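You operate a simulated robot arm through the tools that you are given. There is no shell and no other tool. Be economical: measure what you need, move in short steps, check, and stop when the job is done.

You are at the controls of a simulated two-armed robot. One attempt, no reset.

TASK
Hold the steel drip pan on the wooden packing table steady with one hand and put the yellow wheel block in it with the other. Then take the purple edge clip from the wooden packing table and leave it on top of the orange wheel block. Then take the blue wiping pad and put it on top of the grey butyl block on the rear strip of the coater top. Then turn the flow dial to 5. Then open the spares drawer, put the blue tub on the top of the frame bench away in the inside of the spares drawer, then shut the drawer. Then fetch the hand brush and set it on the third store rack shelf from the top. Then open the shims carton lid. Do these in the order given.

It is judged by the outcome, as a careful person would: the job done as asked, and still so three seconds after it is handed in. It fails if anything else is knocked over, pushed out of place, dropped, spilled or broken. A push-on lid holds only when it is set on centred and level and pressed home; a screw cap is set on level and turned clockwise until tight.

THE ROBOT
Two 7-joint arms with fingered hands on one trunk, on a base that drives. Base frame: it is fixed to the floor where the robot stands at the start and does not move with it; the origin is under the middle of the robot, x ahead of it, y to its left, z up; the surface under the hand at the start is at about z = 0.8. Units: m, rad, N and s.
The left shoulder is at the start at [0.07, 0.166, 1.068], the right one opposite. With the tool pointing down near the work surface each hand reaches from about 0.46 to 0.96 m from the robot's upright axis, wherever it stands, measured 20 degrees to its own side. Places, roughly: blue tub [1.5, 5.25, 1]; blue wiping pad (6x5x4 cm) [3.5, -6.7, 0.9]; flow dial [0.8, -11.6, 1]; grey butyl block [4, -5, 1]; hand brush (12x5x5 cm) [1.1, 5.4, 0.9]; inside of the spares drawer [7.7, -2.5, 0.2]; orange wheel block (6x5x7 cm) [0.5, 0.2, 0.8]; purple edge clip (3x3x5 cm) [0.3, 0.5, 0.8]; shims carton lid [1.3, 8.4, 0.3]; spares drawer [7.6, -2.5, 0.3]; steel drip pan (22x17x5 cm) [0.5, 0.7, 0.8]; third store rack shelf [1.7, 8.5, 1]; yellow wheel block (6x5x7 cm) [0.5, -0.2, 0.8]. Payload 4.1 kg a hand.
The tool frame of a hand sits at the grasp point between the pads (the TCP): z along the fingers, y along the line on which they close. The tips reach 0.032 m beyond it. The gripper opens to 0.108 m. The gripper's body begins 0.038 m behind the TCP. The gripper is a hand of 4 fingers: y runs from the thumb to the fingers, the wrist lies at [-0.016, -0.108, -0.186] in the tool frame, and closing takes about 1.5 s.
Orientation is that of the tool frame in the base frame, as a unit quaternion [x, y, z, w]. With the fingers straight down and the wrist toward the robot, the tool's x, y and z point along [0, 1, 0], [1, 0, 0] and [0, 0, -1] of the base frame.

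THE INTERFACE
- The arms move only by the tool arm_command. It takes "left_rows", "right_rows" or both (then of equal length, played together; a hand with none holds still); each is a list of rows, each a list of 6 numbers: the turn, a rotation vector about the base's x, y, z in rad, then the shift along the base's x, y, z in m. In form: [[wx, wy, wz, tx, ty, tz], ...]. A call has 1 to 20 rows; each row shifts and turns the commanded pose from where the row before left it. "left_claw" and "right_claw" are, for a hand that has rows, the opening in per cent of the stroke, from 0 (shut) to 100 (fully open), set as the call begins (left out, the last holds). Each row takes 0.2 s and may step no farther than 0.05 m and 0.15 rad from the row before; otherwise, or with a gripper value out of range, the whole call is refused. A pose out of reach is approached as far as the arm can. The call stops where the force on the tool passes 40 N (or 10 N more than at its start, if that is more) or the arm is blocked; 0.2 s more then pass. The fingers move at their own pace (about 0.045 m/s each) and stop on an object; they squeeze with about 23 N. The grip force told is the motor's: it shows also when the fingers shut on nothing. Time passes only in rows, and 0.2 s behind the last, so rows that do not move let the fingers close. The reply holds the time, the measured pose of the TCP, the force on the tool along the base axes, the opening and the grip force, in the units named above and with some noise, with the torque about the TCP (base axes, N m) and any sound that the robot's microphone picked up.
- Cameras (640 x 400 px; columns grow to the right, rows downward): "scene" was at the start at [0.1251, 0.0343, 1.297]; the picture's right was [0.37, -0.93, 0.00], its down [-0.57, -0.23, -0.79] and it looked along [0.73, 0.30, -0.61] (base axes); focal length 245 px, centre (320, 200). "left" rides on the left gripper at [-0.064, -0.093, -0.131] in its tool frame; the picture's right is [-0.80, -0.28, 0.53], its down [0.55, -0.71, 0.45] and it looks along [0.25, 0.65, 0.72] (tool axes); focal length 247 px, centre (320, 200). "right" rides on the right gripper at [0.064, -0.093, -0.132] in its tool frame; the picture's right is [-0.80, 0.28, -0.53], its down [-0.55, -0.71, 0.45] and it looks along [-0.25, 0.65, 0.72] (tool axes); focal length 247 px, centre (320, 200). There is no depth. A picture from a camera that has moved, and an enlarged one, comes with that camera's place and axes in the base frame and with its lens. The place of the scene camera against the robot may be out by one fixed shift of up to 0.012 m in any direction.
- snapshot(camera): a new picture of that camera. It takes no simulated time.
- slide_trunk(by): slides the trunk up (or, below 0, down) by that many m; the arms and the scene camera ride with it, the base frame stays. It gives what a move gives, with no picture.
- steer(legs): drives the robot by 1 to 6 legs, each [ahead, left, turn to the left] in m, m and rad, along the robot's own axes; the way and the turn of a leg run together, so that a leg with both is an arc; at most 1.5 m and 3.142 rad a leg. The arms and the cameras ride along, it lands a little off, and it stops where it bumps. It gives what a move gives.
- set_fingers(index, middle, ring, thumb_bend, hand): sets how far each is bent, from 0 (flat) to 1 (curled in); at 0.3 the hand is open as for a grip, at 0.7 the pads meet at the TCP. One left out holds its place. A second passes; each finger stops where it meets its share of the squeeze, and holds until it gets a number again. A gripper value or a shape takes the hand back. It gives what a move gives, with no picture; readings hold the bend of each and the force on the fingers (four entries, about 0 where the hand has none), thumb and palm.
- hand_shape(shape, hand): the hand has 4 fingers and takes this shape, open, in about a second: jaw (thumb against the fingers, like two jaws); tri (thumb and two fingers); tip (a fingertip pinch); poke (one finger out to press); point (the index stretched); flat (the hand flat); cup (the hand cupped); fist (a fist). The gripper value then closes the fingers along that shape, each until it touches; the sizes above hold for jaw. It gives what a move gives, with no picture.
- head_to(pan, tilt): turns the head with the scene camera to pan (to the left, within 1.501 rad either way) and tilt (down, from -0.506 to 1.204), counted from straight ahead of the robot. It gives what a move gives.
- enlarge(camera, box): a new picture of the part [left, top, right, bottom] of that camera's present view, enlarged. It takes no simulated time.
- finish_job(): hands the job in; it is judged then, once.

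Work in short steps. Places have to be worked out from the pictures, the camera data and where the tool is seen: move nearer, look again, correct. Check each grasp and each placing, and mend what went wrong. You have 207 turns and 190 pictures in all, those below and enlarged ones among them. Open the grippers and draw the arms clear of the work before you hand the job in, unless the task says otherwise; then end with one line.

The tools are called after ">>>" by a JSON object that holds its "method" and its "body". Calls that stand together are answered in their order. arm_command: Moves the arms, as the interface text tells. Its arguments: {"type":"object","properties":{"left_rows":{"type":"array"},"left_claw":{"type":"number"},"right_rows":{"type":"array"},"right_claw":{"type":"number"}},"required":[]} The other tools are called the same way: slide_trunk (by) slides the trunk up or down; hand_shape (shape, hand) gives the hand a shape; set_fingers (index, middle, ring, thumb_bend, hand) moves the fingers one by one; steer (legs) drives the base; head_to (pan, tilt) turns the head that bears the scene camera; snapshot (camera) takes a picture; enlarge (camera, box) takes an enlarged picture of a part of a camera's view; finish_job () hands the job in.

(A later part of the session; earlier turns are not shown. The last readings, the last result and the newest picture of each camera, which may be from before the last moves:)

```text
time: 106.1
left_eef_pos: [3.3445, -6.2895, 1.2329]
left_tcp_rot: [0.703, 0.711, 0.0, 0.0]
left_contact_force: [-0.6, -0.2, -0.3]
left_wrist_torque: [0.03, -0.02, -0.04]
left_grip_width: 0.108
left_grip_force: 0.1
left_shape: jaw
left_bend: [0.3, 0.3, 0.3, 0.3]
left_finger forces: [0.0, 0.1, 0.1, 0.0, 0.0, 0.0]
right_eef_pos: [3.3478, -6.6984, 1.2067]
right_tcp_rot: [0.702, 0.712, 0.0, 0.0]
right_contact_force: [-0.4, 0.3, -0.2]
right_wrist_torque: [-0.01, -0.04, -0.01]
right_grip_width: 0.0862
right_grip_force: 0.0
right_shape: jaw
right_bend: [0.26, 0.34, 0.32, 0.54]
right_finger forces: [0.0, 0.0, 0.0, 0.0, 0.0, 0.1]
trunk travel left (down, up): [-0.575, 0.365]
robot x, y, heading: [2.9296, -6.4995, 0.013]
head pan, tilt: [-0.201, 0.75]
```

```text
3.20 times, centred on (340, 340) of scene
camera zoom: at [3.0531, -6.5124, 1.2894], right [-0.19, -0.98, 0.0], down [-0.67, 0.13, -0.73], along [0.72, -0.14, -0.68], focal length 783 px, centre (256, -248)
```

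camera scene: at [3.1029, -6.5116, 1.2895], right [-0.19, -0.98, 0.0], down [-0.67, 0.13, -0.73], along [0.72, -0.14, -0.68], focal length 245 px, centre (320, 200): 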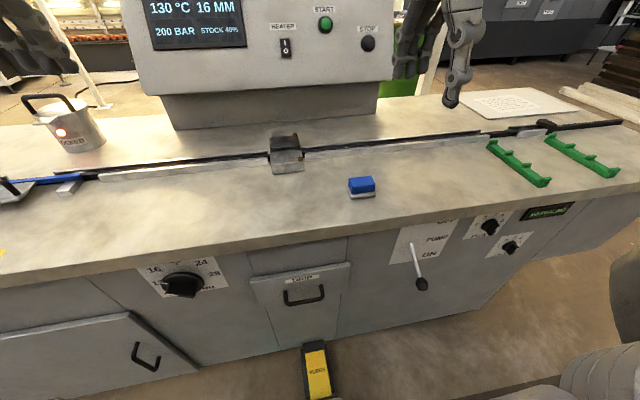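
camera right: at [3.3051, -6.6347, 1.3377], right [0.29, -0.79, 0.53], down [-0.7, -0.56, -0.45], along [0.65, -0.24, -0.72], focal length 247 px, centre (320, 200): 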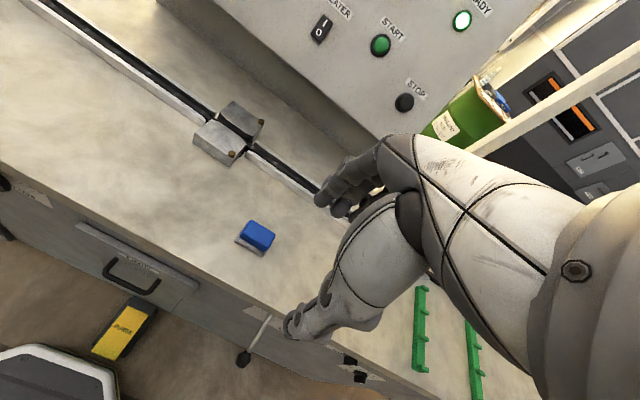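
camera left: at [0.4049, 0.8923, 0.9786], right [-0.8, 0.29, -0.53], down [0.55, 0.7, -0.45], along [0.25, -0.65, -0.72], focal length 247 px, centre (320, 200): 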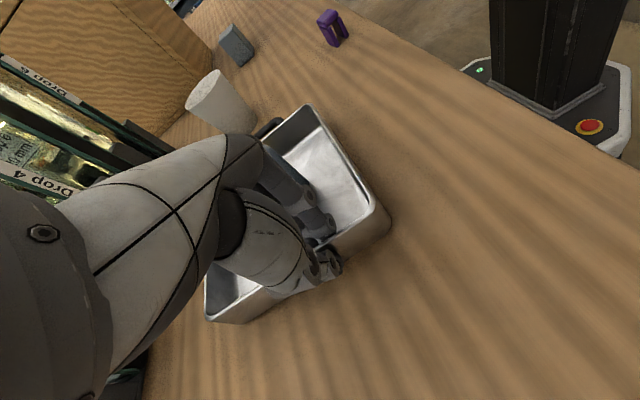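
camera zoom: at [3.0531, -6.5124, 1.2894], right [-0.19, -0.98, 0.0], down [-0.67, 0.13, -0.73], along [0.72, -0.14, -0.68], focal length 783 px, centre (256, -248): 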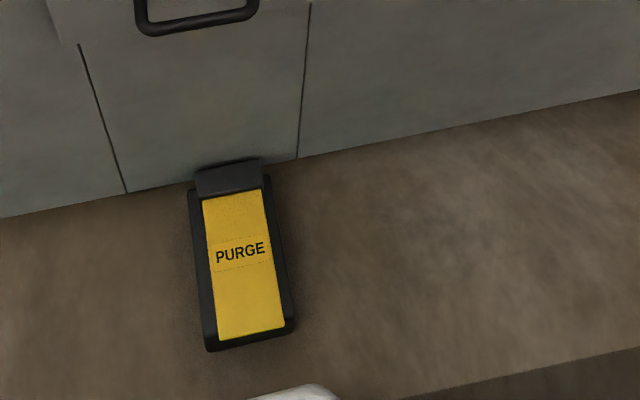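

The pad is axis-aligned at about [3.528, -6.692]. I move over it with the claw fully open.

>>> {"method": "arm_command", "body": {"right_rows": [[0, 0, 0, 0.03, 0.001, -0.034], [0, 0, 0, 0.03, 0.001, -0.034], [0, 0, 0, 0.03, 0.001, -0.034], [0, 0, 0, 0.03, 0.001, -0.034], [0, 0, 0, 0.03, 0.001, -0.034], [0, 0, 0, 0.03, 0.001, -0.034], [0, 0, 0, 0, 0, 0]], "right_claw": 90}}

>>> {"method": "enlarge", "body": {"camera": "right", "box": [180, 180, 380, 380]}}

>>> {"method": "enlarge", "body": {"camera": "scene", "box": [280, 100, 440, 220]}}

```text
time: 107.7
left_eef_pos: [3.3417, -6.2898, 1.2336]
left_tcp_rot: [0.703, 0.711, 0.0, 0.001]
left_contact_force: [-0.4, 0.0, 0.1]
left_wrist_torque: [0.0, -0.02, -0.03]
left_grip_width: 0.1076
left_grip_force: 0.0
left_shape: jaw
left_bend: [0.3, 0.3, 0.3, 0.3]
left_finger forces: [0.1, 0.0, 0.1, 0.0, 0.0, 0.0]
right_eef_pos: [3.5285, -6.6898, 1.0007]
right_tcp_rot: [0.702, 0.712, 0.0, -0.001]
right_contact_force: [-0.3, -0.1, -0.1]
right_wrist_torque: [-0.02, 0.01, 0.01]
right_grip_width: 0.0969
right_grip_force: 0.1
right_shape: jaw
right_bend: [0.26, 0.32, 0.31, 0.44]
right_finger forces: [0.1, 0.1, 0.1, 0.1, 0.1, 0.0]
trunk travel left (down, up): [-0.575, 0.365]
robot x, y, heading: [2.9288, -6.5019, 0.013]
head pan, tilt: [-0.201, 0.75]
```

```text
2.00 times, centred on (280, 280) of right
camera zoom: at [3.4354, -6.6259, 1.1323], right [0.29, -0.79, 0.53], down [-0.7, -0.56, -0.45], along [0.65, -0.24, -0.72], focal length 494 px, centre (400, 40)
```

zoom: 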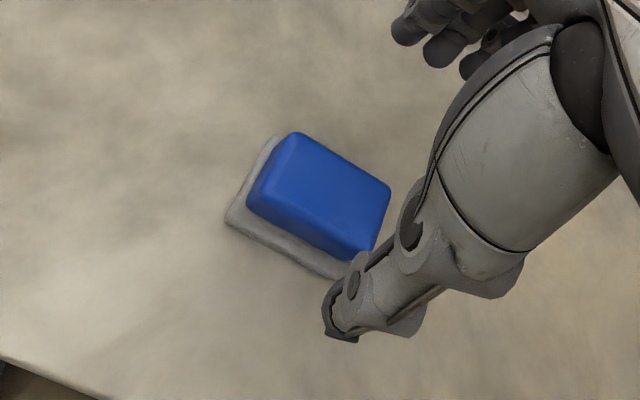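

```text
3.33 times, centred on (360, 160) of scene
camera zoom: at [3.0519, -6.5122, 1.2896], right [-0.19, -0.98, 0.0], down [-0.67, 0.13, -0.73], along [0.72, -0.14, -0.68], focal length 816 px, centre (187, 333)
```

zoom: 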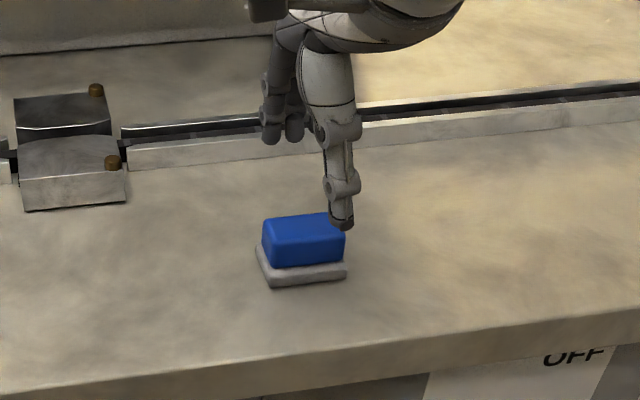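

Both views agree on the pad at [3.524, -6.690] with its top at z≈0.92. I descend over it.

>>> {"method": "arm_command", "body": {"right_rows": [[0, 0, 0, -0.004, 0, -0.03], [0, 0, 0, 0, 0, -0.03], [0, 0, 0, 0, 0, -0.016], [0, 0, 0, 0, 0, -0.006], [0, 0, 0, 0, 0, 0]]}}

>>> {"method": "enlarge", "body": {"camera": "right", "box": [200, 150, 400, 350]}}

>>> {"method": "enlarge", "body": {"camera": "scene", "box": [320, 130, 420, 210]}}

```text
time: 108.6
left_eef_pos: [3.3426, -6.2896, 1.2317]
left_tcp_rot: [0.704, 0.711, 0.0, 0.0]
left_contact_force: [0.0, -0.5, 0.4]
left_wrist_torque: [0.01, 0.04, -0.01]
left_grip_width: 0.1076
left_grip_force: 0.1
left_shape: jaw
left_bend: [0.3, 0.3, 0.3, 0.3]
left_finger forces: [0.0, 0.1, 0.1, 0.0, 0.0, 0.0]
right_eef_pos: [3.528, -6.6887, 0.9308]
right_tcp_rot: [0.704, 0.71, 0.008, 0.005]
right_contact_force: [-2.9, -0.1, 17.9]
right_wrist_torque: [-0.15, -0.44, -0.13]
right_grip_width: 0.0955
right_grip_force: 0.1
right_shape: jaw
right_bend: [0.26, 0.31, 0.31, 0.43]
right_finger forces: [0.1, 13.5, 0.0, 0.0, 4.0, 0.1]
trunk travel left (down, up): [-0.575, 0.365]
robot x, y, heading: [2.9287, -6.4984, 0.012]
head pan, tilt: [-0.201, 0.75]
stopped in row 4 (right hand): the force on the tool passed its limit at 48 N (the readings are from after the stop); the commanded pose is now the measured one
```

```text
2.00 times, centred on (300, 250) of right
camera zoom: at [3.4325, -6.6258, 1.0615], right [0.28, -0.8, 0.53], down [-0.69, -0.55, -0.46], along [0.67, -0.24, -0.71], focal length 494 px, centre (360, 100)
```

zoom: 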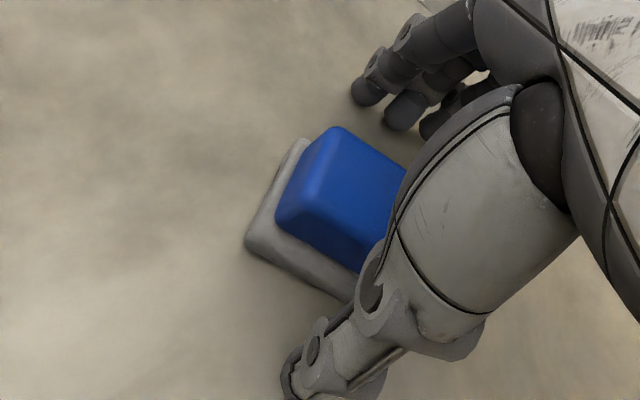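

```text
5.00 times, centred on (370, 170) of scene
camera zoom: at [3.0518, -6.5122, 1.2897], right [-0.19, -0.98, 0.0], down [-0.67, 0.13, -0.73], along [0.72, -0.14, -0.68], focal length 1224 px, centre (70, 350)
```

zoom: 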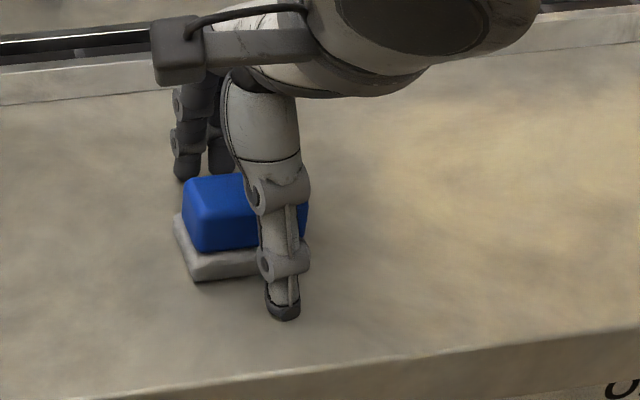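

The fingertips touched the coater top, so the surface is at z≈0.90. I raise 6 mm and close on the blue body.

>>> {"method": "arm_command", "body": {"right_rows": [[0, 0, 0, -0.004, 0, 0.006], [0, 0, 0, 0, 0, 0]]}}

>>> {"method": "arm_command", "body": {"right_rows": [[0, 0, 0, 0, 0, 0], [0, 0, 0, 0, 0, 0], [0, 0, 0, 0, 0, 0], [0, 0, 0, 0, 0, 0], [0, 0, 0, 0, 0, 0], [0, 0, 0, 0, 0, 0], [0, 0, 0, 0, 0, 0]], "right_claw": 0}}

>>> {"method": "arm_command", "body": {"right_rows": [[0, 0, 0, 0, 0, 0.03], [0, 0, 0, 0, 0, 0.04], [0, 0, 0, 0, 0, 0.04], [0, 0, 0, 0, 0, 0.04]]}}

>>> {"method": "enlarge", "body": {"camera": "right", "box": [200, 150, 400, 350]}}

>>> {"method": "snapshot", "body": {"camera": "scene"}}

```text
time: 109.2
left_eef_pos: [3.3432, -6.2901, 1.2319]
left_tcp_rot: [0.703, 0.711, 0.0, 0.001]
left_contact_force: [0.1, 0.1, -0.3]
left_wrist_torque: [-0.02, 0.0, 0.01]
left_grip_width: 0.1079
left_grip_force: 0.1
left_shape: jaw
left_bend: [0.3, 0.3, 0.3, 0.3]
left_finger forces: [0.0, 0.0, 0.0, 0.0, 0.0, 0.1]
right_eef_pos: [3.5239, -6.6903, 0.9341]
right_tcp_rot: [0.704, 0.71, 0.005, 0.004]
right_contact_force: [0.7, -0.3, 0.7]
right_wrist_torque: [-0.01, 0.01, 0.0]
right_grip_width: 0.0974
right_grip_force: 0.0
right_shape: jaw
right_bend: [0.26, 0.32, 0.31, 0.44]
right_finger forces: [0.0, 0.0, 0.1, 0.0, 0.0, 0.0]
trunk travel left (down, up): [-0.575, 0.365]
robot x, y, heading: [2.9284, -6.5028, 0.012]
head pan, tilt: [-0.201, 0.75]
```

```text
time: 110.8
left_eef_pos: [3.3433, -6.2901, 1.2327]
left_tcp_rot: [0.703, 0.711, 0.001, 0.0]
left_contact_force: [0.3, 1.0, 0.0]
left_wrist_torque: [0.0, 0.0, -0.01]
left_grip_width: 0.1079
left_grip_force: 0.1
left_shape: jaw
left_bend: [0.3, 0.3, 0.3, 0.3]
left_finger forces: [0.0, 0.1, 0.1, 0.1, 0.0, 0.0]
right_eef_pos: [3.5248, -6.6875, 0.9334]
right_tcp_rot: [0.704, 0.71, 0.005, 0.003]
right_contact_force: [-0.2, 0.6, -1.8]
right_wrist_torque: [0.03, -0.02, -0.02]
right_grip_width: 0.0401
right_grip_force: 23.1
right_shape: jaw
right_bend: [0.74, 0.51, 0.5, 0.73]
right_finger forces: [11.6, 6.4, 2.7, 0.0, 20.7, 0.1]
trunk travel left (down, up): [-0.575, 0.365]
robot x, y, heading: [2.9272, -6.5026, 0.011]
head pan, tilt: [-0.201, 0.75]
```

```text
time: 111.8
left_eef_pos: [3.3436, -6.2893, 1.2324]
left_tcp_rot: [0.704, 0.71, 0.0, 0.0]
left_contact_force: [0.3, 0.2, -0.2]
left_wrist_torque: [-0.02, -0.01, -0.02]
left_grip_width: 0.1079
left_grip_force: 0.1
left_shape: jaw
left_bend: [0.3, 0.3, 0.3, 0.3]
left_finger forces: [0.1, 0.0, 0.1, 0.0, 0.0, 0.0]
right_eef_pos: [3.5239, -6.6886, 1.0827]
right_tcp_rot: [0.704, 0.71, 0.006, 0.004]
right_contact_force: [1.0, 0.5, -0.6]
right_wrist_torque: [-0.02, 0.04, -0.02]
right_grip_width: 0.04
right_grip_force: 22.9
right_shape: jaw
right_bend: [0.74, 0.51, 0.5, 0.73]
right_finger forces: [11.5, 6.4, 2.7, 0.0, 20.5, 0.0]
trunk travel left (down, up): [-0.575, 0.365]
robot x, y, heading: [2.9272, -6.4993, 0.012]
head pan, tilt: [-0.201, 0.75]
```

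```text
2.00 times, centred on (300, 250) of right
camera zoom: at [3.4295, -6.6245, 1.214], right [0.28, -0.8, 0.53], down [-0.69, -0.55, -0.46], along [0.66, -0.24, -0.71], focal length 494 px, centre (360, 100)
```

zoom: 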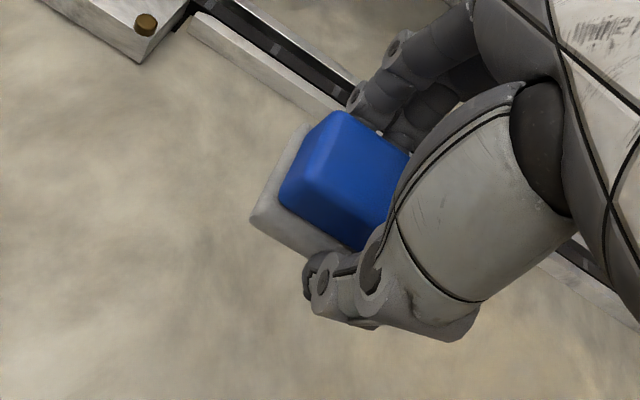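

```text
135 pictures are left
camera scene: at [3.0526, -6.5118, 1.2895], right [-0.19, -0.98, 0.0], down [-0.67, 0.13, -0.73], along [0.72, -0.14, -0.68], focal length 245 px, centre (320, 200)
```

scene: 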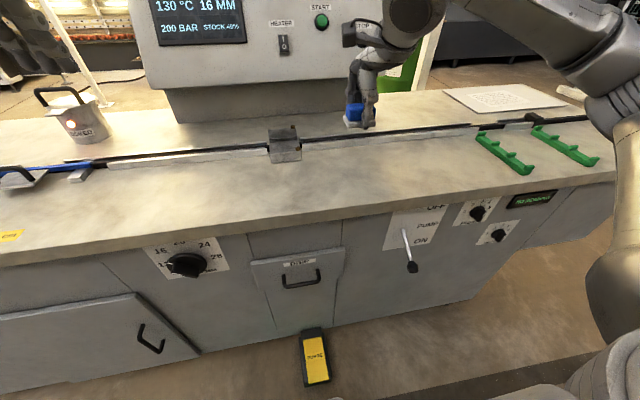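

The pad is held. I retract it high and drive left to the butyl block.

>>> {"method": "arm_command", "body": {"right_rows": [[0, 0, 0, -0.03, 0, 0.025], [0, 0, 0, -0.03, 0, 0.025], [0, 0, 0, -0.03, 0, 0.025], [0, 0, 0, -0.03, 0, 0.025]]}}

>>> {"method": "steer", "body": {"legs": [[0, 1.0, -0.01], [0, 0.6, 0]]}}

>>> {"method": "head_to", "body": {"pan": -0.1, "tilt": 0.6}}

>>> {"method": "snapshot", "body": {"camera": "scene"}}

```text
time: 112.8
left_eef_pos: [3.3422, -6.2896, 1.2325]
left_tcp_rot: [0.703, 0.711, 0.001, 0.0]
left_contact_force: [-0.3, 0.0, 0.3]
left_wrist_torque: [-0.01, 0.01, -0.01]
left_grip_width: 0.1079
left_grip_force: 0.0
left_shape: jaw
left_bend: [0.3, 0.3, 0.3, 0.3]
left_finger forces: [0.0, 0.1, 0.0, 0.0, 0.1, 0.0]
right_eef_pos: [3.4012, -6.6899, 1.1842]
right_tcp_rot: [0.704, 0.711, 0.006, 0.004]
right_contact_force: [-0.9, 0.1, -0.4]
right_wrist_torque: [-0.01, -0.01, 0.01]
right_grip_width: 0.0398
right_grip_force: 23.3
right_shape: jaw
right_bend: [0.74, 0.51, 0.5, 0.73]
right_finger forces: [11.6, 6.2, 2.8, 0.0, 20.7, 0.0]
trunk travel left (down, up): [-0.575, 0.365]
robot x, y, heading: [2.9264, -6.5006, 0.013]
head pan, tilt: [-0.201, 0.75]
```

```text
time: 121.0
left_eef_pos: [3.3825, -4.7068, 1.2322]
left_tcp_rot: [0.715, 0.7, 0.0, 0.0]
left_contact_force: [-0.1, 0.4, -0.5]
left_wrist_torque: [0.0, 0.01, -0.03]
left_grip_width: 0.1075
left_grip_force: 0.1
left_shape: jaw
left_bend: [0.3, 0.3, 0.3, 0.3]
left_finger forces: [0.0, 0.0, 0.0, 0.0, 0.0, 0.1]
right_eef_pos: [3.4291, -5.1101, 1.1831]
right_tcp_rot: [0.715, 0.699, 0.005, 0.003]
right_contact_force: [-0.1, 0.6, -0.3]
right_wrist_torque: [-0.03, 0.01, -0.03]
right_grip_width: 0.0401
right_grip_force: 23.1
right_shape: jaw
right_bend: [0.74, 0.51, 0.5, 0.73]
right_finger forces: [11.6, 6.2, 2.8, 0.0, 20.7, 0.1]
trunk travel left (down, up): [-0.575, 0.365]
robot x, y, heading: [2.9603, -4.902, -0.02]
head pan, tilt: [-0.201, 0.75]
```

```text
time: 121.7
left_eef_pos: [3.3826, -4.7082, 1.2335]
left_tcp_rot: [0.714, 0.7, 0.0, 0.0]
left_contact_force: [0.0, 0.0, 0.0]
left_wrist_torque: [0.03, -0.01, -0.01]
left_grip_width: 0.1078
left_grip_force: 0.1
left_shape: jaw
left_bend: [0.3, 0.3, 0.3, 0.3]
left_finger forces: [0.1, 0.1, 0.0, 0.1, 0.1, 0.1]
right_eef_pos: [3.429, -5.1088, 1.1846]
right_tcp_rot: [0.715, 0.699, 0.005, 0.003]
right_contact_force: [0.3, 0.3, 0.9]
right_wrist_torque: [0.0, -0.02, -0.02]
right_grip_width: 0.0401
right_grip_force: 23.0
right_shape: jaw
right_bend: [0.74, 0.51, 0.5, 0.73]
right_finger forces: [11.6, 6.3, 2.8, 0.0, 20.7, 0.1]
trunk travel left (down, up): [-0.575, 0.365]
robot x, y, heading: [2.9581, -4.9038, -0.019]
head pan, tilt: [-0.099, 0.6]
```

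```text
134 pictures are left
camera scene: at [3.092, -4.9129, 1.3023], right [-0.12, -0.99, 0.0], down [-0.56, 0.07, -0.82], along [0.82, -0.1, -0.57], focal length 245 px, centre (320, 200)
```

scene: 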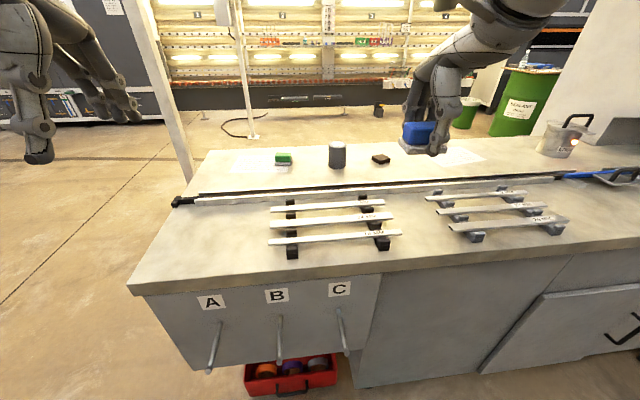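

Several objects stand on the rear strip, so I zoom in to identify the grey butyl block.

>>> {"method": "enlarge", "body": {"camera": "scene", "box": [250, 120, 450, 200]}}

```text
3.20 times, centred on (350, 160) of scene
camera zoom: at [3.092, -4.9129, 1.3023], right [-0.12, -0.99, 0.0], down [-0.56, 0.07, -0.82], along [0.82, -0.1, -0.57], focal length 783 px, centre (224, 328)
```

zoom: 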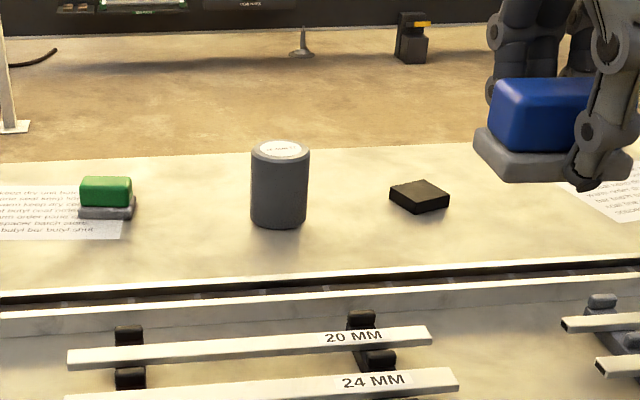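

>>> {"method": "enlarge", "body": {"camera": "scene", "box": [315, 135, 365, 165]}}

>>> {"method": "enlarge", "body": {"camera": "scene", "box": [360, 145, 410, 175]}}

>>> {"method": "snapshot", "body": {"camera": "right"}}

```text
12.80 times, centred on (340, 150) of scene
camera zoom: at [3.092, -4.9129, 1.3023], right [-0.12, -0.99, 0.0], down [-0.56, 0.07, -0.82], along [0.82, -0.1, -0.57], focal length 3133 px, centre (64, 840)
```

zoom: 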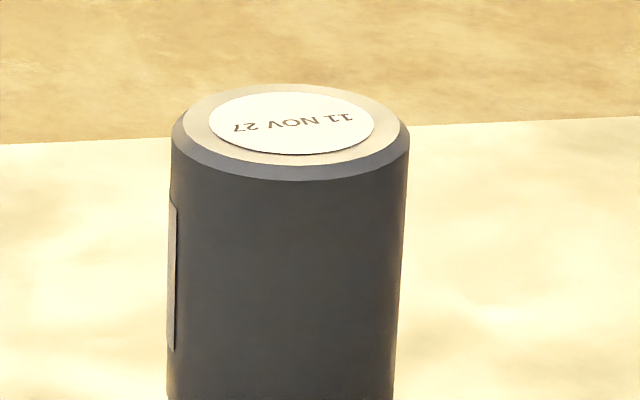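

```text
12.80 times, centred on (385, 160) of scene
camera zoom: at [3.092, -4.9129, 1.3023], right [-0.12, -0.99, 0.0], down [-0.56, 0.07, -0.82], along [0.82, -0.1, -0.57], focal length 3133 px, centre (-512, 712)
```

zoom: 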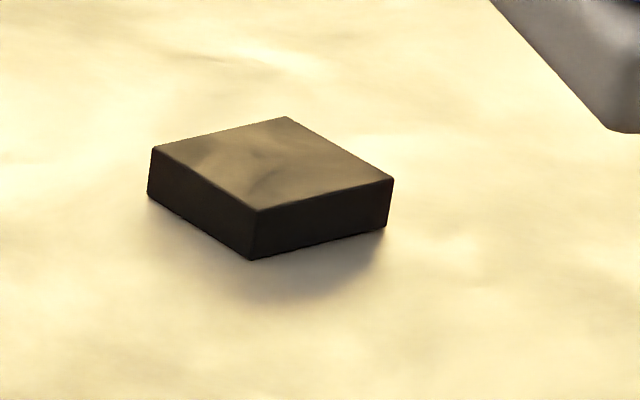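

```text
130 pictures are left
camera right: at [3.3363, -5.0437, 1.3145], right [0.26, -0.81, 0.53], down [-0.71, -0.53, -0.46], along [0.65, -0.26, -0.71], focal length 247 px, centre (320, 200)
```

right: 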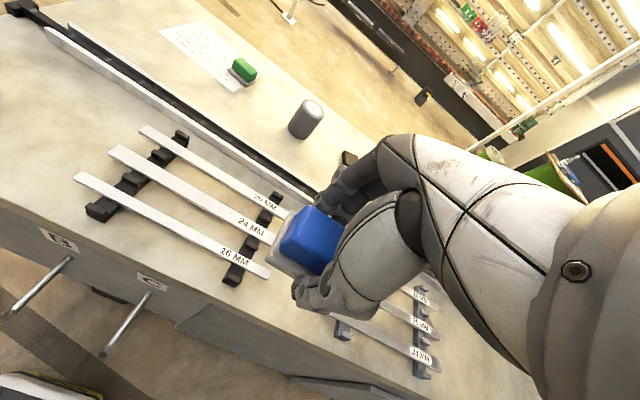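

The named place fits the grey cylinder better in y. I use the left camera to read the side label and the notice sheet.

>>> {"method": "snapshot", "body": {"camera": "left"}}

>>> {"method": "enlarge", "body": {"camera": "scene", "box": [220, 145, 300, 195]}}

```text
129 pictures are left
camera left: at [3.2874, -4.7693, 1.3631], right [-0.3, -0.79, -0.53], down [-0.69, 0.56, -0.45], along [0.65, 0.24, -0.72], focal length 247 px, centre (320, 200)
```

left: 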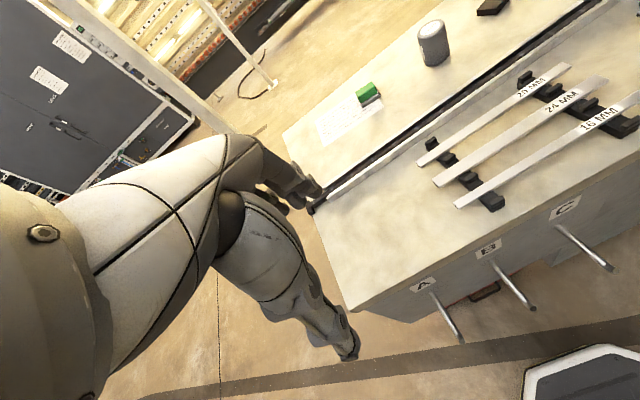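

```text
8.00 times, centred on (260, 170) of scene
camera zoom: at [3.092, -4.9129, 1.3023], right [-0.12, -0.99, 0.0], down [-0.56, 0.07, -0.82], along [0.82, -0.1, -0.57], focal length 1958 px, centre (800, 440)
```

zoom: 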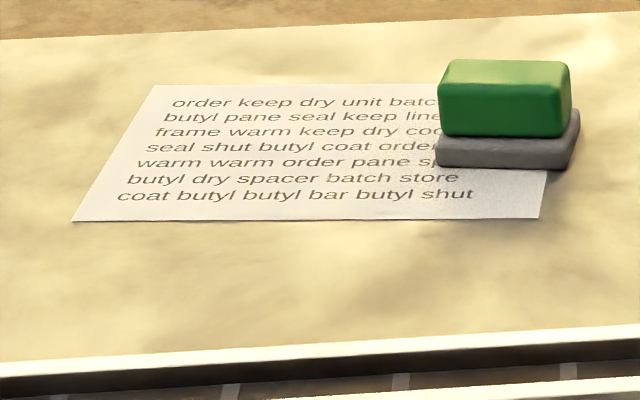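

>>> {"method": "enlarge", "body": {"camera": "left", "box": [400, 0, 520, 80]}}

```text
5.00 times, centred on (460, 40) of left
camera zoom: at [3.2874, -4.7693, 1.3631], right [-0.3, -0.79, -0.53], down [-0.69, 0.56, -0.45], along [0.65, 0.24, -0.72], focal length 1235 px, centre (-380, 1000)
```

zoom: 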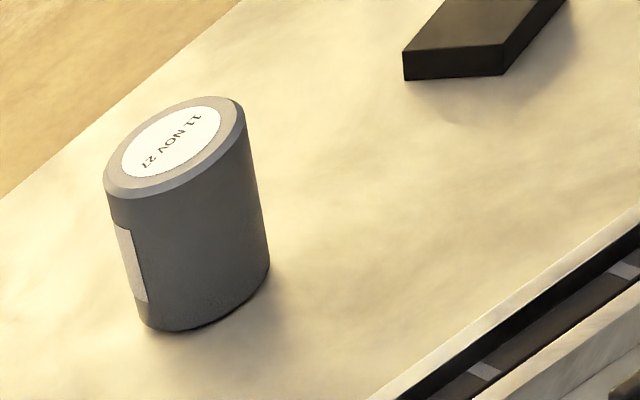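

To be sure, I read the label on the cylinder's +y side with the left wrist camera from above and behind.

>>> {"method": "arm_command", "body": {"left_rows": [[0, 0, -0.14, 0.04, -0.013, -0.011], [0, 0, -0.14, 0.04, -0.013, -0.011], [0, 0, -0.14, 0.04, -0.013, -0.011], [0, 0, -0.14, 0.04, -0.013, -0.011], [0, 0, -0.14, 0.04, -0.013, -0.011], [0, 0, -0.14, 0.04, -0.013, -0.011], [0, 0, -0.14, 0.04, -0.013, -0.011], [0, 0, -0.14, 0.04, -0.013, -0.011], [0, 0, -0.14, 0.04, -0.013, -0.011], [0, 0, -0.14, 0.04, -0.013, -0.011], [0, 0, -0.14, 0.04, -0.013, -0.011]]}}

>>> {"method": "snapshot", "body": {"camera": "left"}}

```text
time: 124.1
left_eef_pos: [3.5751, -4.6782, 1.0876]
left_tcp_rot: [0.999, 0.041, 0.002, 0.003]
left_contact_force: [0.5, 0.5, -0.4]
left_wrist_torque: [-0.03, 0.0, -0.01]
left_grip_width: 0.108
left_grip_force: 0.2
left_shape: jaw
left_bend: [0.3, 0.3, 0.3, 0.3]
left_finger forces: [0.0, 0.0, 0.0, 0.0, 0.2, 0.0]
left hand out of reach, approached as far as the arm can: row 5, 6, 7, 8, 9, 10, 11
right_eef_pos: [3.4292, -5.1088, 1.1834]
right_tcp_rot: [0.715, 0.699, 0.004, 0.004]
right_contact_force: [0.1, 0.6, 0.6]
right_wrist_torque: [-0.01, -0.01, 0.0]
right_grip_width: 0.0401
right_grip_force: 23.0
right_shape: jaw
right_bend: [0.74, 0.51, 0.5, 0.73]
right_finger forces: [11.5, 6.3, 2.8, 0.1, 20.7, 0.0]
trunk travel left (down, up): [-0.575, 0.365]
robot x, y, heading: [2.9573, -4.9009, -0.026]
head pan, tilt: [-0.099, 0.6]
```

```text
126 pictures are left
camera left: at [3.5018, -4.5905, 1.2188], right [-0.82, 0.22, -0.54], down [0.49, 0.75, -0.45], along [0.3, -0.63, -0.72], focal length 247 px, centre (320, 200)
```

left: 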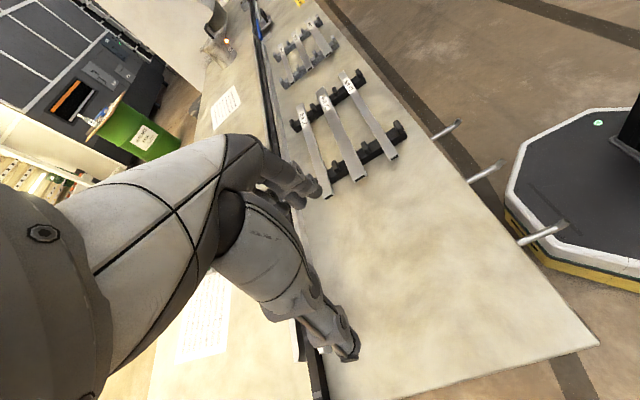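

The hand blocks the view. I tuck the left arm back and view the label from the coater's north end by driving there. Placing from there may also be easier.

>>> {"method": "arm_command", "body": {"left_rows": [[0, 0, 0.14, -0.02, 0, 0.0], [0, 0, 0.14, -0.04, 0.013, 0.011], [0, 0, 0.14, -0.04, 0.013, 0.011], [0, 0, 0.14, -0.04, 0.013, 0.011], [0, 0, 0.14, -0.04, 0.013, 0.011], [0, 0, 0.14, -0.04, 0.013, 0.011], [0, 0, 0.14, -0.04, 0.013, 0.011], [0, 0, 0.14, -0.04, 0.013, 0.011], [0, 0, 0.14, -0.04, 0.013, 0.011], [0, 0, 0.14, -0.04, 0.013, 0.011], [0, 0, 0.14, -0.04, 0.013, 0.011]]}}

>>> {"method": "steer", "body": {"legs": [[-0.1, 0.95, 0], [0.65, 0, 0], [0, 0, -1.54]]}}

>>> {"method": "head_to", "body": {"pan": 0.1, "tilt": 0.4}}

>>> {"method": "snapshot", "body": {"camera": "scene"}}

```text
time: 126.5
left_eef_pos: [3.1506, -4.5489, 1.1953]
left_tcp_rot: [0.688, 0.725, 0.001, 0.001]
left_contact_force: [-0.6, 0.1, 1.1]
left_wrist_torque: [-0.01, -0.03, 0.0]
left_grip_width: 0.1079
left_grip_force: 0.1
left_shape: jaw
left_bend: [0.3, 0.3, 0.3, 0.3]
left_finger forces: [0.1, 0.0, 0.1, 0.1, 0.0, 0.0]
right_eef_pos: [3.4249, -5.1099, 1.1855]
right_tcp_rot: [0.715, 0.699, 0.008, 0.005]
right_contact_force: [-1.0, 0.4, -0.1]
right_wrist_torque: [0.01, -0.04, 0.01]
right_grip_width: 0.04
right_grip_force: 23.1
right_shape: jaw
right_bend: [0.74, 0.51, 0.5, 0.73]
right_finger forces: [11.6, 6.3, 2.6, 0.0, 20.6, 0.1]
trunk travel left (down, up): [-0.575, 0.365]
robot x, y, heading: [2.9585, -4.9015, -0.024]
head pan, tilt: [-0.099, 0.6]
```

```text
time: 138.3
left_eef_pos: [3.8942, -4.1317, 1.1947]
left_tcp_rot: [0.998, 0.066, 0.0, 0.0]
left_contact_force: [0.2, 0.2, 0.8]
left_wrist_torque: [0.03, -0.01, 0.01]
left_grip_width: 0.108
left_grip_force: 0.1
left_shape: jaw
left_bend: [0.3, 0.3, 0.3, 0.3]
left_finger forces: [0.0, 0.1, 0.1, 0.1, 0.1, 0.1]
right_eef_pos: [3.3558, -4.4484, 1.185]
right_tcp_rot: [1.0, 0.028, 0.002, 0.006]
right_contact_force: [0.0, -0.1, 0.2]
right_wrist_torque: [-0.01, 0.0, 0.01]
right_grip_width: 0.04
right_grip_force: 23.2
right_shape: jaw
right_bend: [0.74, 0.51, 0.5, 0.73]
right_finger forces: [11.4, 6.2, 2.7, 0.0, 20.4, 0.0]
trunk travel left (down, up): [-0.575, 0.365]
robot x, y, heading: [3.522, -3.9622, -1.509]
head pan, tilt: [-0.099, 0.6]
```

```text
time: 139.1
left_eef_pos: [3.8946, -4.1301, 1.1958]
left_tcp_rot: [0.998, 0.065, 0.001, 0.001]
left_contact_force: [0.4, -0.9, -0.8]
left_wrist_torque: [0.0, -0.01, 0.01]
left_grip_width: 0.1077
left_grip_force: 0.0
left_shape: jaw
left_bend: [0.3, 0.3, 0.3, 0.3]
left_finger forces: [0.0, 0.0, 0.0, 0.1, 0.0, 0.1]
right_eef_pos: [3.3567, -4.4481, 1.1837]
right_tcp_rot: [1.0, 0.03, 0.001, 0.006]
right_contact_force: [0.4, -0.3, -1.3]
right_wrist_torque: [0.0, 0.02, 0.02]
right_grip_width: 0.0399
right_grip_force: 23.0
right_shape: jaw
right_bend: [0.74, 0.51, 0.5, 0.73]
right_finger forces: [11.5, 6.2, 2.6, 0.0, 20.4, 0.0]
trunk travel left (down, up): [-0.575, 0.365]
robot x, y, heading: [3.5267, -3.9604, -1.505]
head pan, tilt: [0.099, 0.4]
```

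```text
125 pictures are left
camera scene: at [3.5374, -4.1033, 1.3205], right [-0.99, -0.16, 0.0], down [-0.06, 0.38, -0.92], along [0.15, -0.91, -0.39], focal length 245 px, centre (320, 200)
```

scene: 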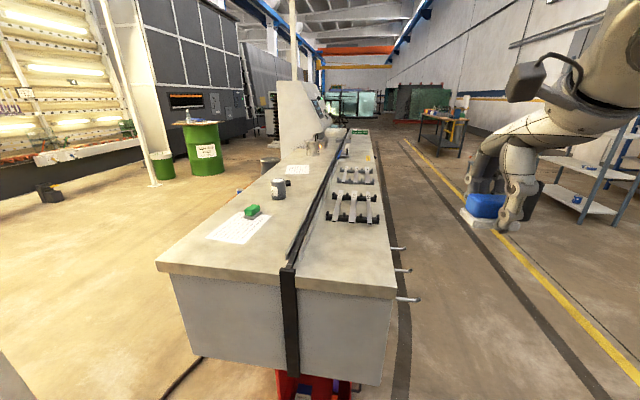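

>>> {"method": "enlarge", "body": {"camera": "scene", "box": [255, 155, 315, 215]}}

```text
6.67 times, centred on (285, 185) of scene
camera zoom: at [3.5374, -4.1033, 1.3205], right [-0.99, -0.16, 0.0], down [-0.06, 0.38, -0.92], along [0.15, -0.91, -0.39], focal length 1632 px, centre (553, 300)
```

zoom: 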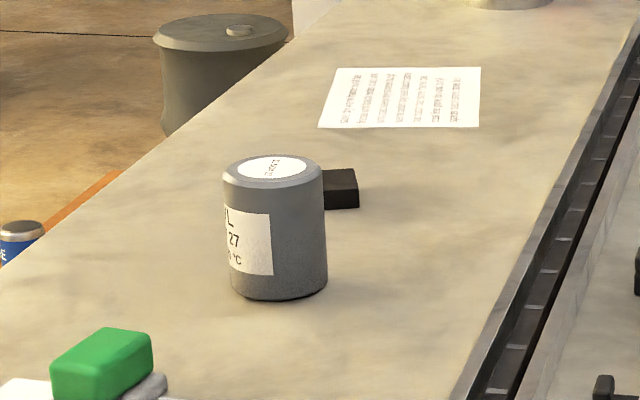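

The label reads "…YL / …27 / …0 °C", so the grey cylinder is the butyl block. I drive back to the coater's west side in front of it.

>>> {"method": "steer", "body": {"legs": [[0, 0, 1.505], [-0.58, 0, 0], [0, -0.95, 0]]}}

>>> {"method": "head_to", "body": {"pan": -0.15, "tilt": 0.6}}

>>> {"method": "snapshot", "body": {"camera": "right"}}

>>> {"method": "snapshot", "body": {"camera": "scene"}}

```text
time: 150.6
left_eef_pos: [3.1181, -4.5564, 1.196]
left_tcp_rot: [0.695, 0.719, 0.0, 0.0]
left_contact_force: [0.2, -1.0, 0.4]
left_wrist_torque: [0.02, -0.03, -0.02]
left_grip_width: 0.1078
left_grip_force: 0.0
left_shape: jaw
left_bend: [0.3, 0.3, 0.3, 0.3]
left_finger forces: [0.1, 0.0, 0.1, 0.0, 0.0, 0.1]
right_eef_pos: [3.3828, -5.1208, 1.1834]
right_tcp_rot: [0.721, 0.693, 0.006, 0.003]
right_contact_force: [0.0, 0.3, 0.1]
right_wrist_torque: [-0.02, 0.0, -0.01]
right_grip_width: 0.0394
right_grip_force: 23.0
right_shape: jaw
right_bend: [0.74, 0.51, 0.5, 0.74]
right_finger forces: [11.3, 6.1, 2.7, 0.0, 20.2, 0.0]
trunk travel left (down, up): [-0.575, 0.365]
robot x, y, heading: [2.9154, -4.9113, -0.039]
head pan, tilt: [0.099, 0.4]
```

```text
time: 151.4
left_eef_pos: [3.1189, -4.5555, 1.1953]
left_tcp_rot: [0.695, 0.719, 0.0, 0.0]
left_contact_force: [0.3, -0.7, -0.3]
left_wrist_torque: [-0.02, -0.03, 0.04]
left_grip_width: 0.1081
left_grip_force: 0.1
left_shape: jaw
left_bend: [0.3, 0.3, 0.3, 0.3]
left_finger forces: [0.1, 0.0, 0.0, 0.0, 0.1, 0.1]
right_eef_pos: [3.3826, -5.1198, 1.1841]
right_tcp_rot: [0.721, 0.693, 0.005, 0.003]
right_contact_force: [-0.3, -0.6, -0.7]
right_wrist_torque: [0.01, -0.04, 0.0]
right_grip_width: 0.0394
right_grip_force: 22.4
right_shape: jaw
right_bend: [0.74, 0.51, 0.5, 0.74]
right_finger forces: [11.3, 6.2, 2.8, 0.0, 20.4, 0.0]
trunk travel left (down, up): [-0.575, 0.365]
robot x, y, heading: [2.9179, -4.9037, -0.037]
head pan, tilt: [-0.15, 0.6]
```

```text
123 pictures are left
camera right: at [3.2908, -5.0532, 1.3145], right [0.25, -0.81, 0.53], down [-0.72, -0.52, -0.46], along [0.65, -0.27, -0.71], focal length 247 px, centre (320, 200)
```

right: 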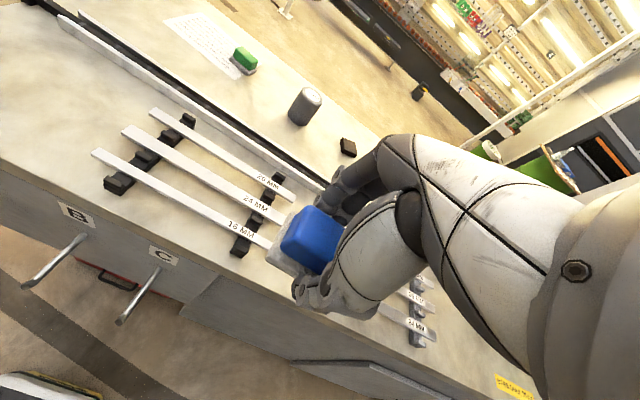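

```text
122 pictures are left
camera scene: at [3.0478, -4.923, 1.3024], right [-0.18, -0.98, 0.0], down [-0.56, 0.1, -0.83], along [0.81, -0.15, -0.56], focal length 245 px, centre (320, 200)
```

scene: 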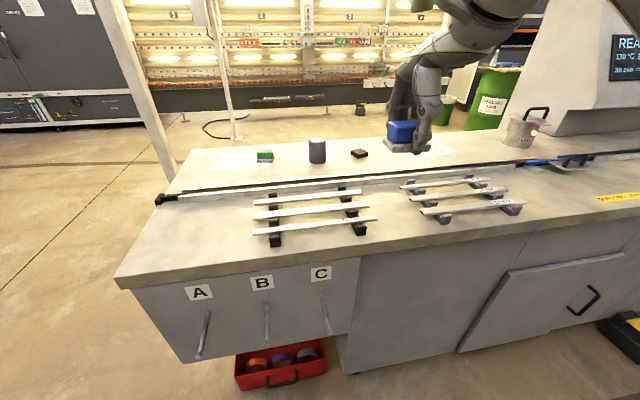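

I edge forward 0.12 m, then bring the pad towards the butyl block, staying high.

>>> {"method": "steer", "body": {"legs": [[0.12, 0, 0.037]]}}

>>> {"method": "arm_command", "body": {"right_rows": [[0, 0, 0, 0.035, 0.006, 0], [0, 0, 0, 0.035, 0.006, 0], [0, 0, 0, 0.035, 0.006, 0], [0, 0, 0, 0.035, 0.006, 0], [0, 0, 0, 0.035, 0.006, 0], [0, 0, 0, 0.035, 0.006, 0], [0, 0, 0, 0.035, 0.006, 0], [0, 0, 0, 0, 0, 0]]}}

>>> {"method": "snapshot", "body": {"camera": "right"}}

>>> {"method": "enlarge", "body": {"camera": "scene", "box": [240, 70, 440, 195]}}

```text
time: 152.6
left_eef_pos: [3.228, -4.5505, 1.195]
left_tcp_rot: [0.681, 0.732, 0.0, 0.0]
left_contact_force: [0.7, -1.1, 0.5]
left_wrist_torque: [-0.03, -0.03, -0.02]
left_grip_width: 0.1079
left_grip_force: 0.0
left_shape: jaw
left_bend: [0.3, 0.3, 0.3, 0.3]
left_finger forces: [0.0, 0.1, 0.1, 0.0, 0.1, 0.0]
right_eef_pos: [3.5149, -5.1057, 1.184]
right_tcp_rot: [0.707, 0.707, 0.006, 0.004]
right_contact_force: [-0.1, -0.7, -0.8]
right_wrist_torque: [-0.04, 0.04, 0.02]
right_grip_width: 0.0395
right_grip_force: 22.7
right_shape: jaw
right_bend: [0.74, 0.51, 0.5, 0.74]
right_finger forces: [11.5, 6.1, 2.7, 0.1, 20.3, 0.0]
trunk travel left (down, up): [-0.575, 0.365]
robot x, y, heading: [3.0368, -4.9085, -0.002]
head pan, tilt: [-0.15, 0.6]
```

```text
time: 154.4
left_eef_pos: [3.2267, -4.5508, 1.1955]
left_tcp_rot: [0.682, 0.732, 0.0, 0.0]
left_contact_force: [-0.5, 0.6, -1.1]
left_wrist_torque: [0.02, -0.02, -0.01]
left_grip_width: 0.1082
left_grip_force: 0.1
left_shape: jaw
left_bend: [0.3, 0.3, 0.3, 0.3]
left_finger forces: [0.1, 0.0, 0.0, 0.0, 0.0, 0.1]
right_eef_pos: [3.757, -5.0621, 1.1889]
right_tcp_rot: [0.707, 0.707, 0.006, 0.003]
right_contact_force: [-0.2, -0.4, -0.5]
right_wrist_torque: [0.03, -0.01, 0.02]
right_grip_width: 0.0394
right_grip_force: 23.3
right_shape: jaw
right_bend: [0.74, 0.51, 0.5, 0.74]
right_finger forces: [11.4, 6.2, 2.8, 0.0, 20.4, 0.0]
trunk travel left (down, up): [-0.575, 0.365]
robot x, y, heading: [3.0378, -4.9083, -0.001]
head pan, tilt: [-0.15, 0.6]
```

```text
121 pictures are left
camera right: at [3.6634, -4.9985, 1.3181], right [0.28, -0.8, 0.53], down [-0.7, -0.55, -0.46], along [0.66, -0.25, -0.71], focal length 247 px, centre (320, 200)
```

right: 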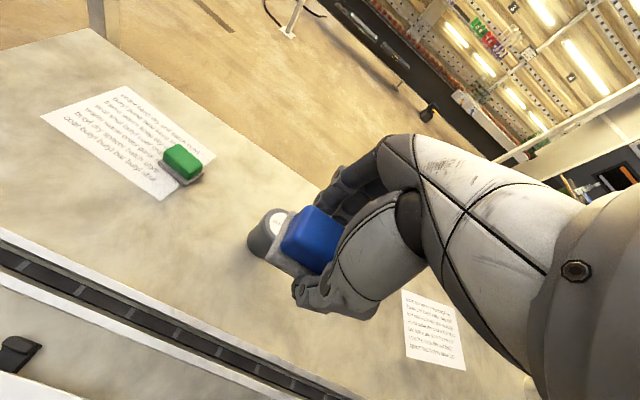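

```text
3.20 times, centred on (340, 132) of scene
camera zoom: at [3.171, -4.9208, 1.3025], right [-0.15, -0.99, 0.0], down [-0.56, 0.08, -0.83], along [0.82, -0.12, -0.56], focal length 783 px, centre (256, 416)
```

zoom: 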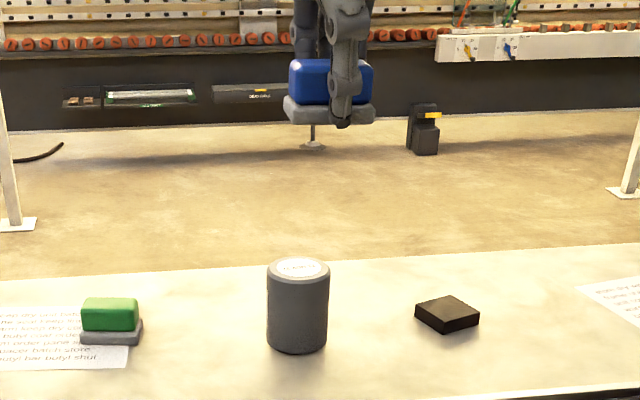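

>>> {"method": "enlarge", "body": {"camera": "right", "box": [220, 170, 340, 290]}}

```text
3.33 times, centred on (280, 230) of right
camera zoom: at [3.6634, -4.9985, 1.3181], right [0.28, -0.8, 0.53], down [-0.7, -0.55, -0.46], along [0.66, -0.25, -0.71], focal length 823 px, centre (453, 100)
```

zoom: 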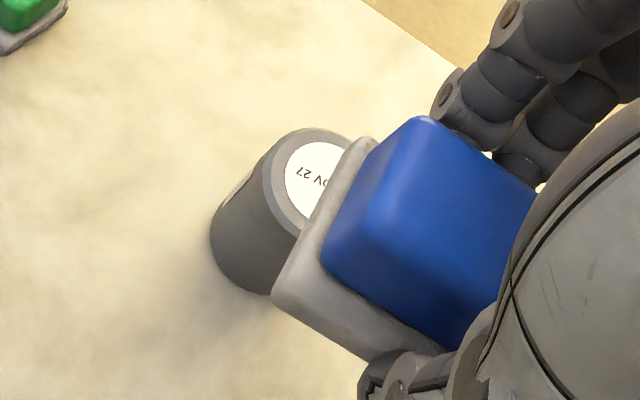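

The butyl block's top centre is at about [3.879, -5.068, 0.98]. I align over it and come down to a little above contact.

>>> {"method": "arm_command", "body": {"right_rows": [[0, 0, 0, 0.0305, -0.0017, 0], [0, 0, 0, 0.0305, -0.0017, 0], [0, 0, 0, 0.0305, -0.0017, 0], [0, 0, 0, 0.0305, -0.0017, 0], [0, 0, 0, 0, 0, -0.04], [0, 0, 0, 0, 0, -0.04], [0, 0, 0, 0, 0, -0.04], [0, 0, 0, 0, 0, -0.03], [0, 0, 0, 0, 0, 0]]}}

>>> {"method": "enlarge", "body": {"camera": "right", "box": [200, 150, 400, 350]}}

>>> {"method": "enlarge", "body": {"camera": "scene", "box": [270, 110, 390, 190]}}

```text
time: 156.4
left_eef_pos: [3.2274, -4.55, 1.1945]
left_tcp_rot: [0.681, 0.732, 0.001, -0.001]
left_contact_force: [-0.2, -0.3, 0.9]
left_wrist_torque: [0.03, 0.01, 0.03]
left_grip_width: 0.1078
left_grip_force: 0.1
left_shape: jaw
left_bend: [0.3, 0.3, 0.3, 0.3]
left_finger forces: [0.0, 0.1, 0.1, 0.0, 0.1, 0.0]
right_eef_pos: [3.8803, -5.0679, 1.0349]
right_tcp_rot: [0.708, 0.707, 0.007, 0.003]
right_contact_force: [-0.9, -0.3, -0.7]
right_wrist_torque: [0.01, 0.02, -0.01]
right_grip_width: 0.0397
right_grip_force: 22.7
right_shape: jaw
right_bend: [0.74, 0.51, 0.5, 0.74]
right_finger forces: [11.3, 6.1, 2.7, 0.0, 20.3, 0.1]
trunk travel left (down, up): [-0.575, 0.365]
robot x, y, heading: [3.0397, -4.9075, 0.001]
head pan, tilt: [-0.15, 0.6]
```

```text
2.00 times, centred on (300, 250) of right
camera zoom: at [3.786, -5.0041, 1.1656], right [0.28, -0.8, 0.53], down [-0.7, -0.55, -0.46], along [0.66, -0.25, -0.71], focal length 494 px, centre (360, 100)
```

zoom: 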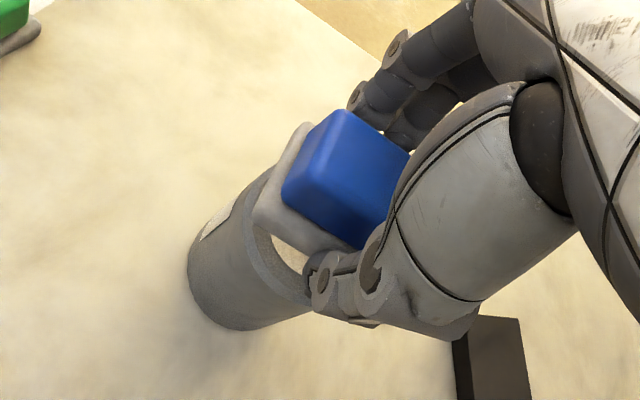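

```text
5.00 times, centred on (330, 150) of scene
camera zoom: at [3.1714, -4.9196, 1.3024], right [-0.15, -0.99, 0.0], down [-0.56, 0.08, -0.83], along [0.82, -0.12, -0.56], focal length 1224 px, centre (270, 450)
```

zoom: 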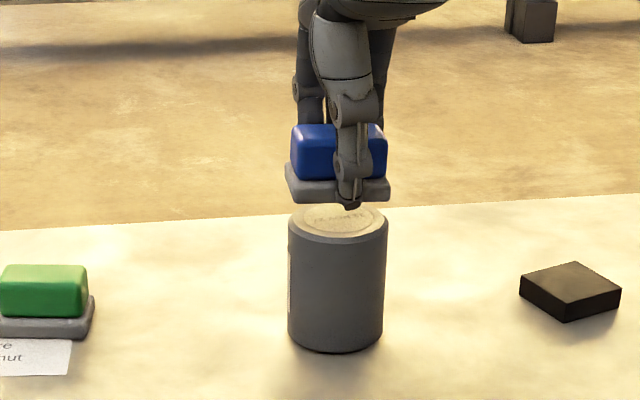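

Side to side it is aligned, but the pad sits slightly too deep in x. I shift back 12 mm and lower.

>>> {"method": "arm_command", "body": {"right_rows": [[0, 0, 0, -0.012, 0, 0], [0, 0, 0, 0, 0, -0.006], [0, 0, 0, 0, 0, -0.005], [0, 0, 0, 0, 0, 0]]}}

>>> {"method": "enlarge", "body": {"camera": "scene", "box": [270, 110, 390, 190]}}

>>> {"method": "enlarge", "body": {"camera": "right", "box": [200, 150, 400, 350]}}

```text
time: 157.4
left_eef_pos: [3.2285, -4.5506, 1.1954]
left_tcp_rot: [0.681, 0.732, -0.001, -0.001]
left_contact_force: [-0.3, 0.2, -0.2]
left_wrist_torque: [0.0, -0.02, 0.0]
left_grip_width: 0.1077
left_grip_force: 0.0
left_shape: jaw
left_bend: [0.3, 0.3, 0.3, 0.3]
left_finger forces: [0.0, 0.0, 0.1, 0.0, 0.0, 0.0]
right_eef_pos: [3.8697, -5.0695, 1.0235]
right_tcp_rot: [0.707, 0.707, 0.005, 0.003]
right_contact_force: [-0.5, 0.4, 0.1]
right_wrist_torque: [0.01, 0.0, -0.01]
right_grip_width: 0.0394
right_grip_force: 23.5
right_shape: jaw
right_bend: [0.74, 0.51, 0.5, 0.74]
right_finger forces: [11.4, 6.1, 2.7, 0.0, 20.2, 0.0]
trunk travel left (down, up): [-0.575, 0.365]
robot x, y, heading: [3.0429, -4.9083, 0.003]
head pan, tilt: [-0.15, 0.6]
```

```text
5.00 times, centred on (330, 150) of scene
camera zoom: at [3.1717, -4.92, 1.3024], right [-0.15, -0.99, 0.0], down [-0.56, 0.08, -0.83], along [0.82, -0.12, -0.56], focal length 1224 px, centre (270, 450)
```

zoom: 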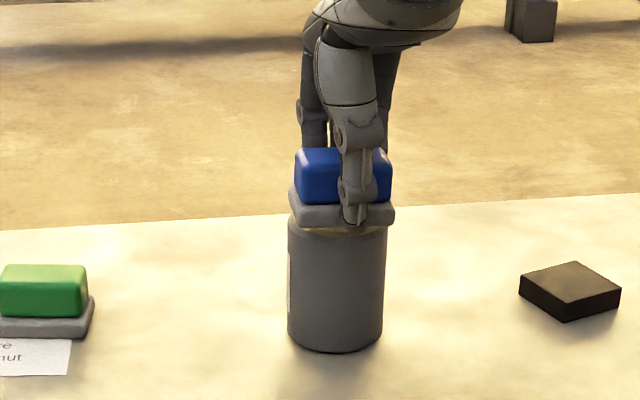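

```text
2.00 times, centred on (300, 250) of right
camera zoom: at [3.7754, -5.0053, 1.1544], right [0.28, -0.8, 0.53], down [-0.7, -0.55, -0.46], along [0.66, -0.25, -0.71], focal length 494 px, centre (360, 100)
```

zoom: 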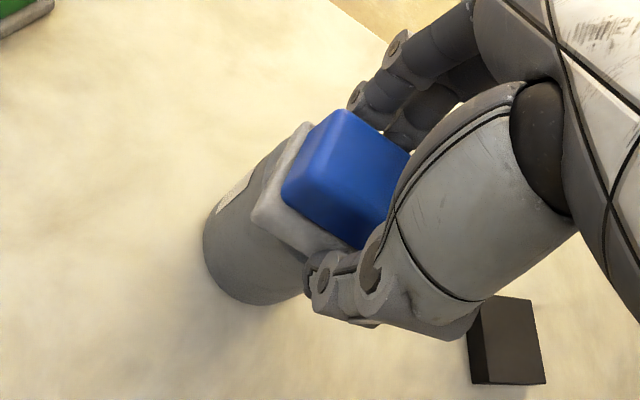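

Nearly aligned. I shift another 5 mm and lower to contact.

>>> {"method": "arm_command", "body": {"right_rows": [[0, 0, 0, -0.005, 0, 0], [0, 0, 0, 0, 0, -0.003], [0, 0, 0, 0, 0, -0.002], [0, 0, 0, 0, 0, -0.002], [0, 0, 0, 0, 0, 0]]}}

```text
time: 158.6
left_eef_pos: [3.2273, -4.5504, 1.1953]
left_tcp_rot: [0.681, 0.732, 0.0, 0.0]
left_contact_force: [0.3, 0.2, -0.4]
left_wrist_torque: [-0.01, 0.01, 0.02]
left_grip_width: 0.1077
left_grip_force: 0.1
left_shape: jaw
left_bend: [0.3, 0.3, 0.3, 0.3]
left_finger forces: [0.1, 0.0, 0.0, 0.0, 0.0, 0.1]
right_eef_pos: [3.8645, -5.0695, 1.0158]
right_tcp_rot: [0.708, 0.707, 0.006, 0.004]
right_contact_force: [-0.2, -0.1, 0.9]
right_wrist_torque: [-0.08, -0.08, -0.01]
right_grip_width: 0.0394
right_grip_force: 22.9
right_shape: jaw
right_bend: [0.74, 0.51, 0.5, 0.74]
right_finger forces: [11.3, 6.1, 4.0, 0.1, 20.6, 0.1]
trunk travel left (down, up): [-0.575, 0.365]
robot x, y, heading: [3.0396, -4.9081, 0.003]
head pan, tilt: [-0.15, 0.6]
```

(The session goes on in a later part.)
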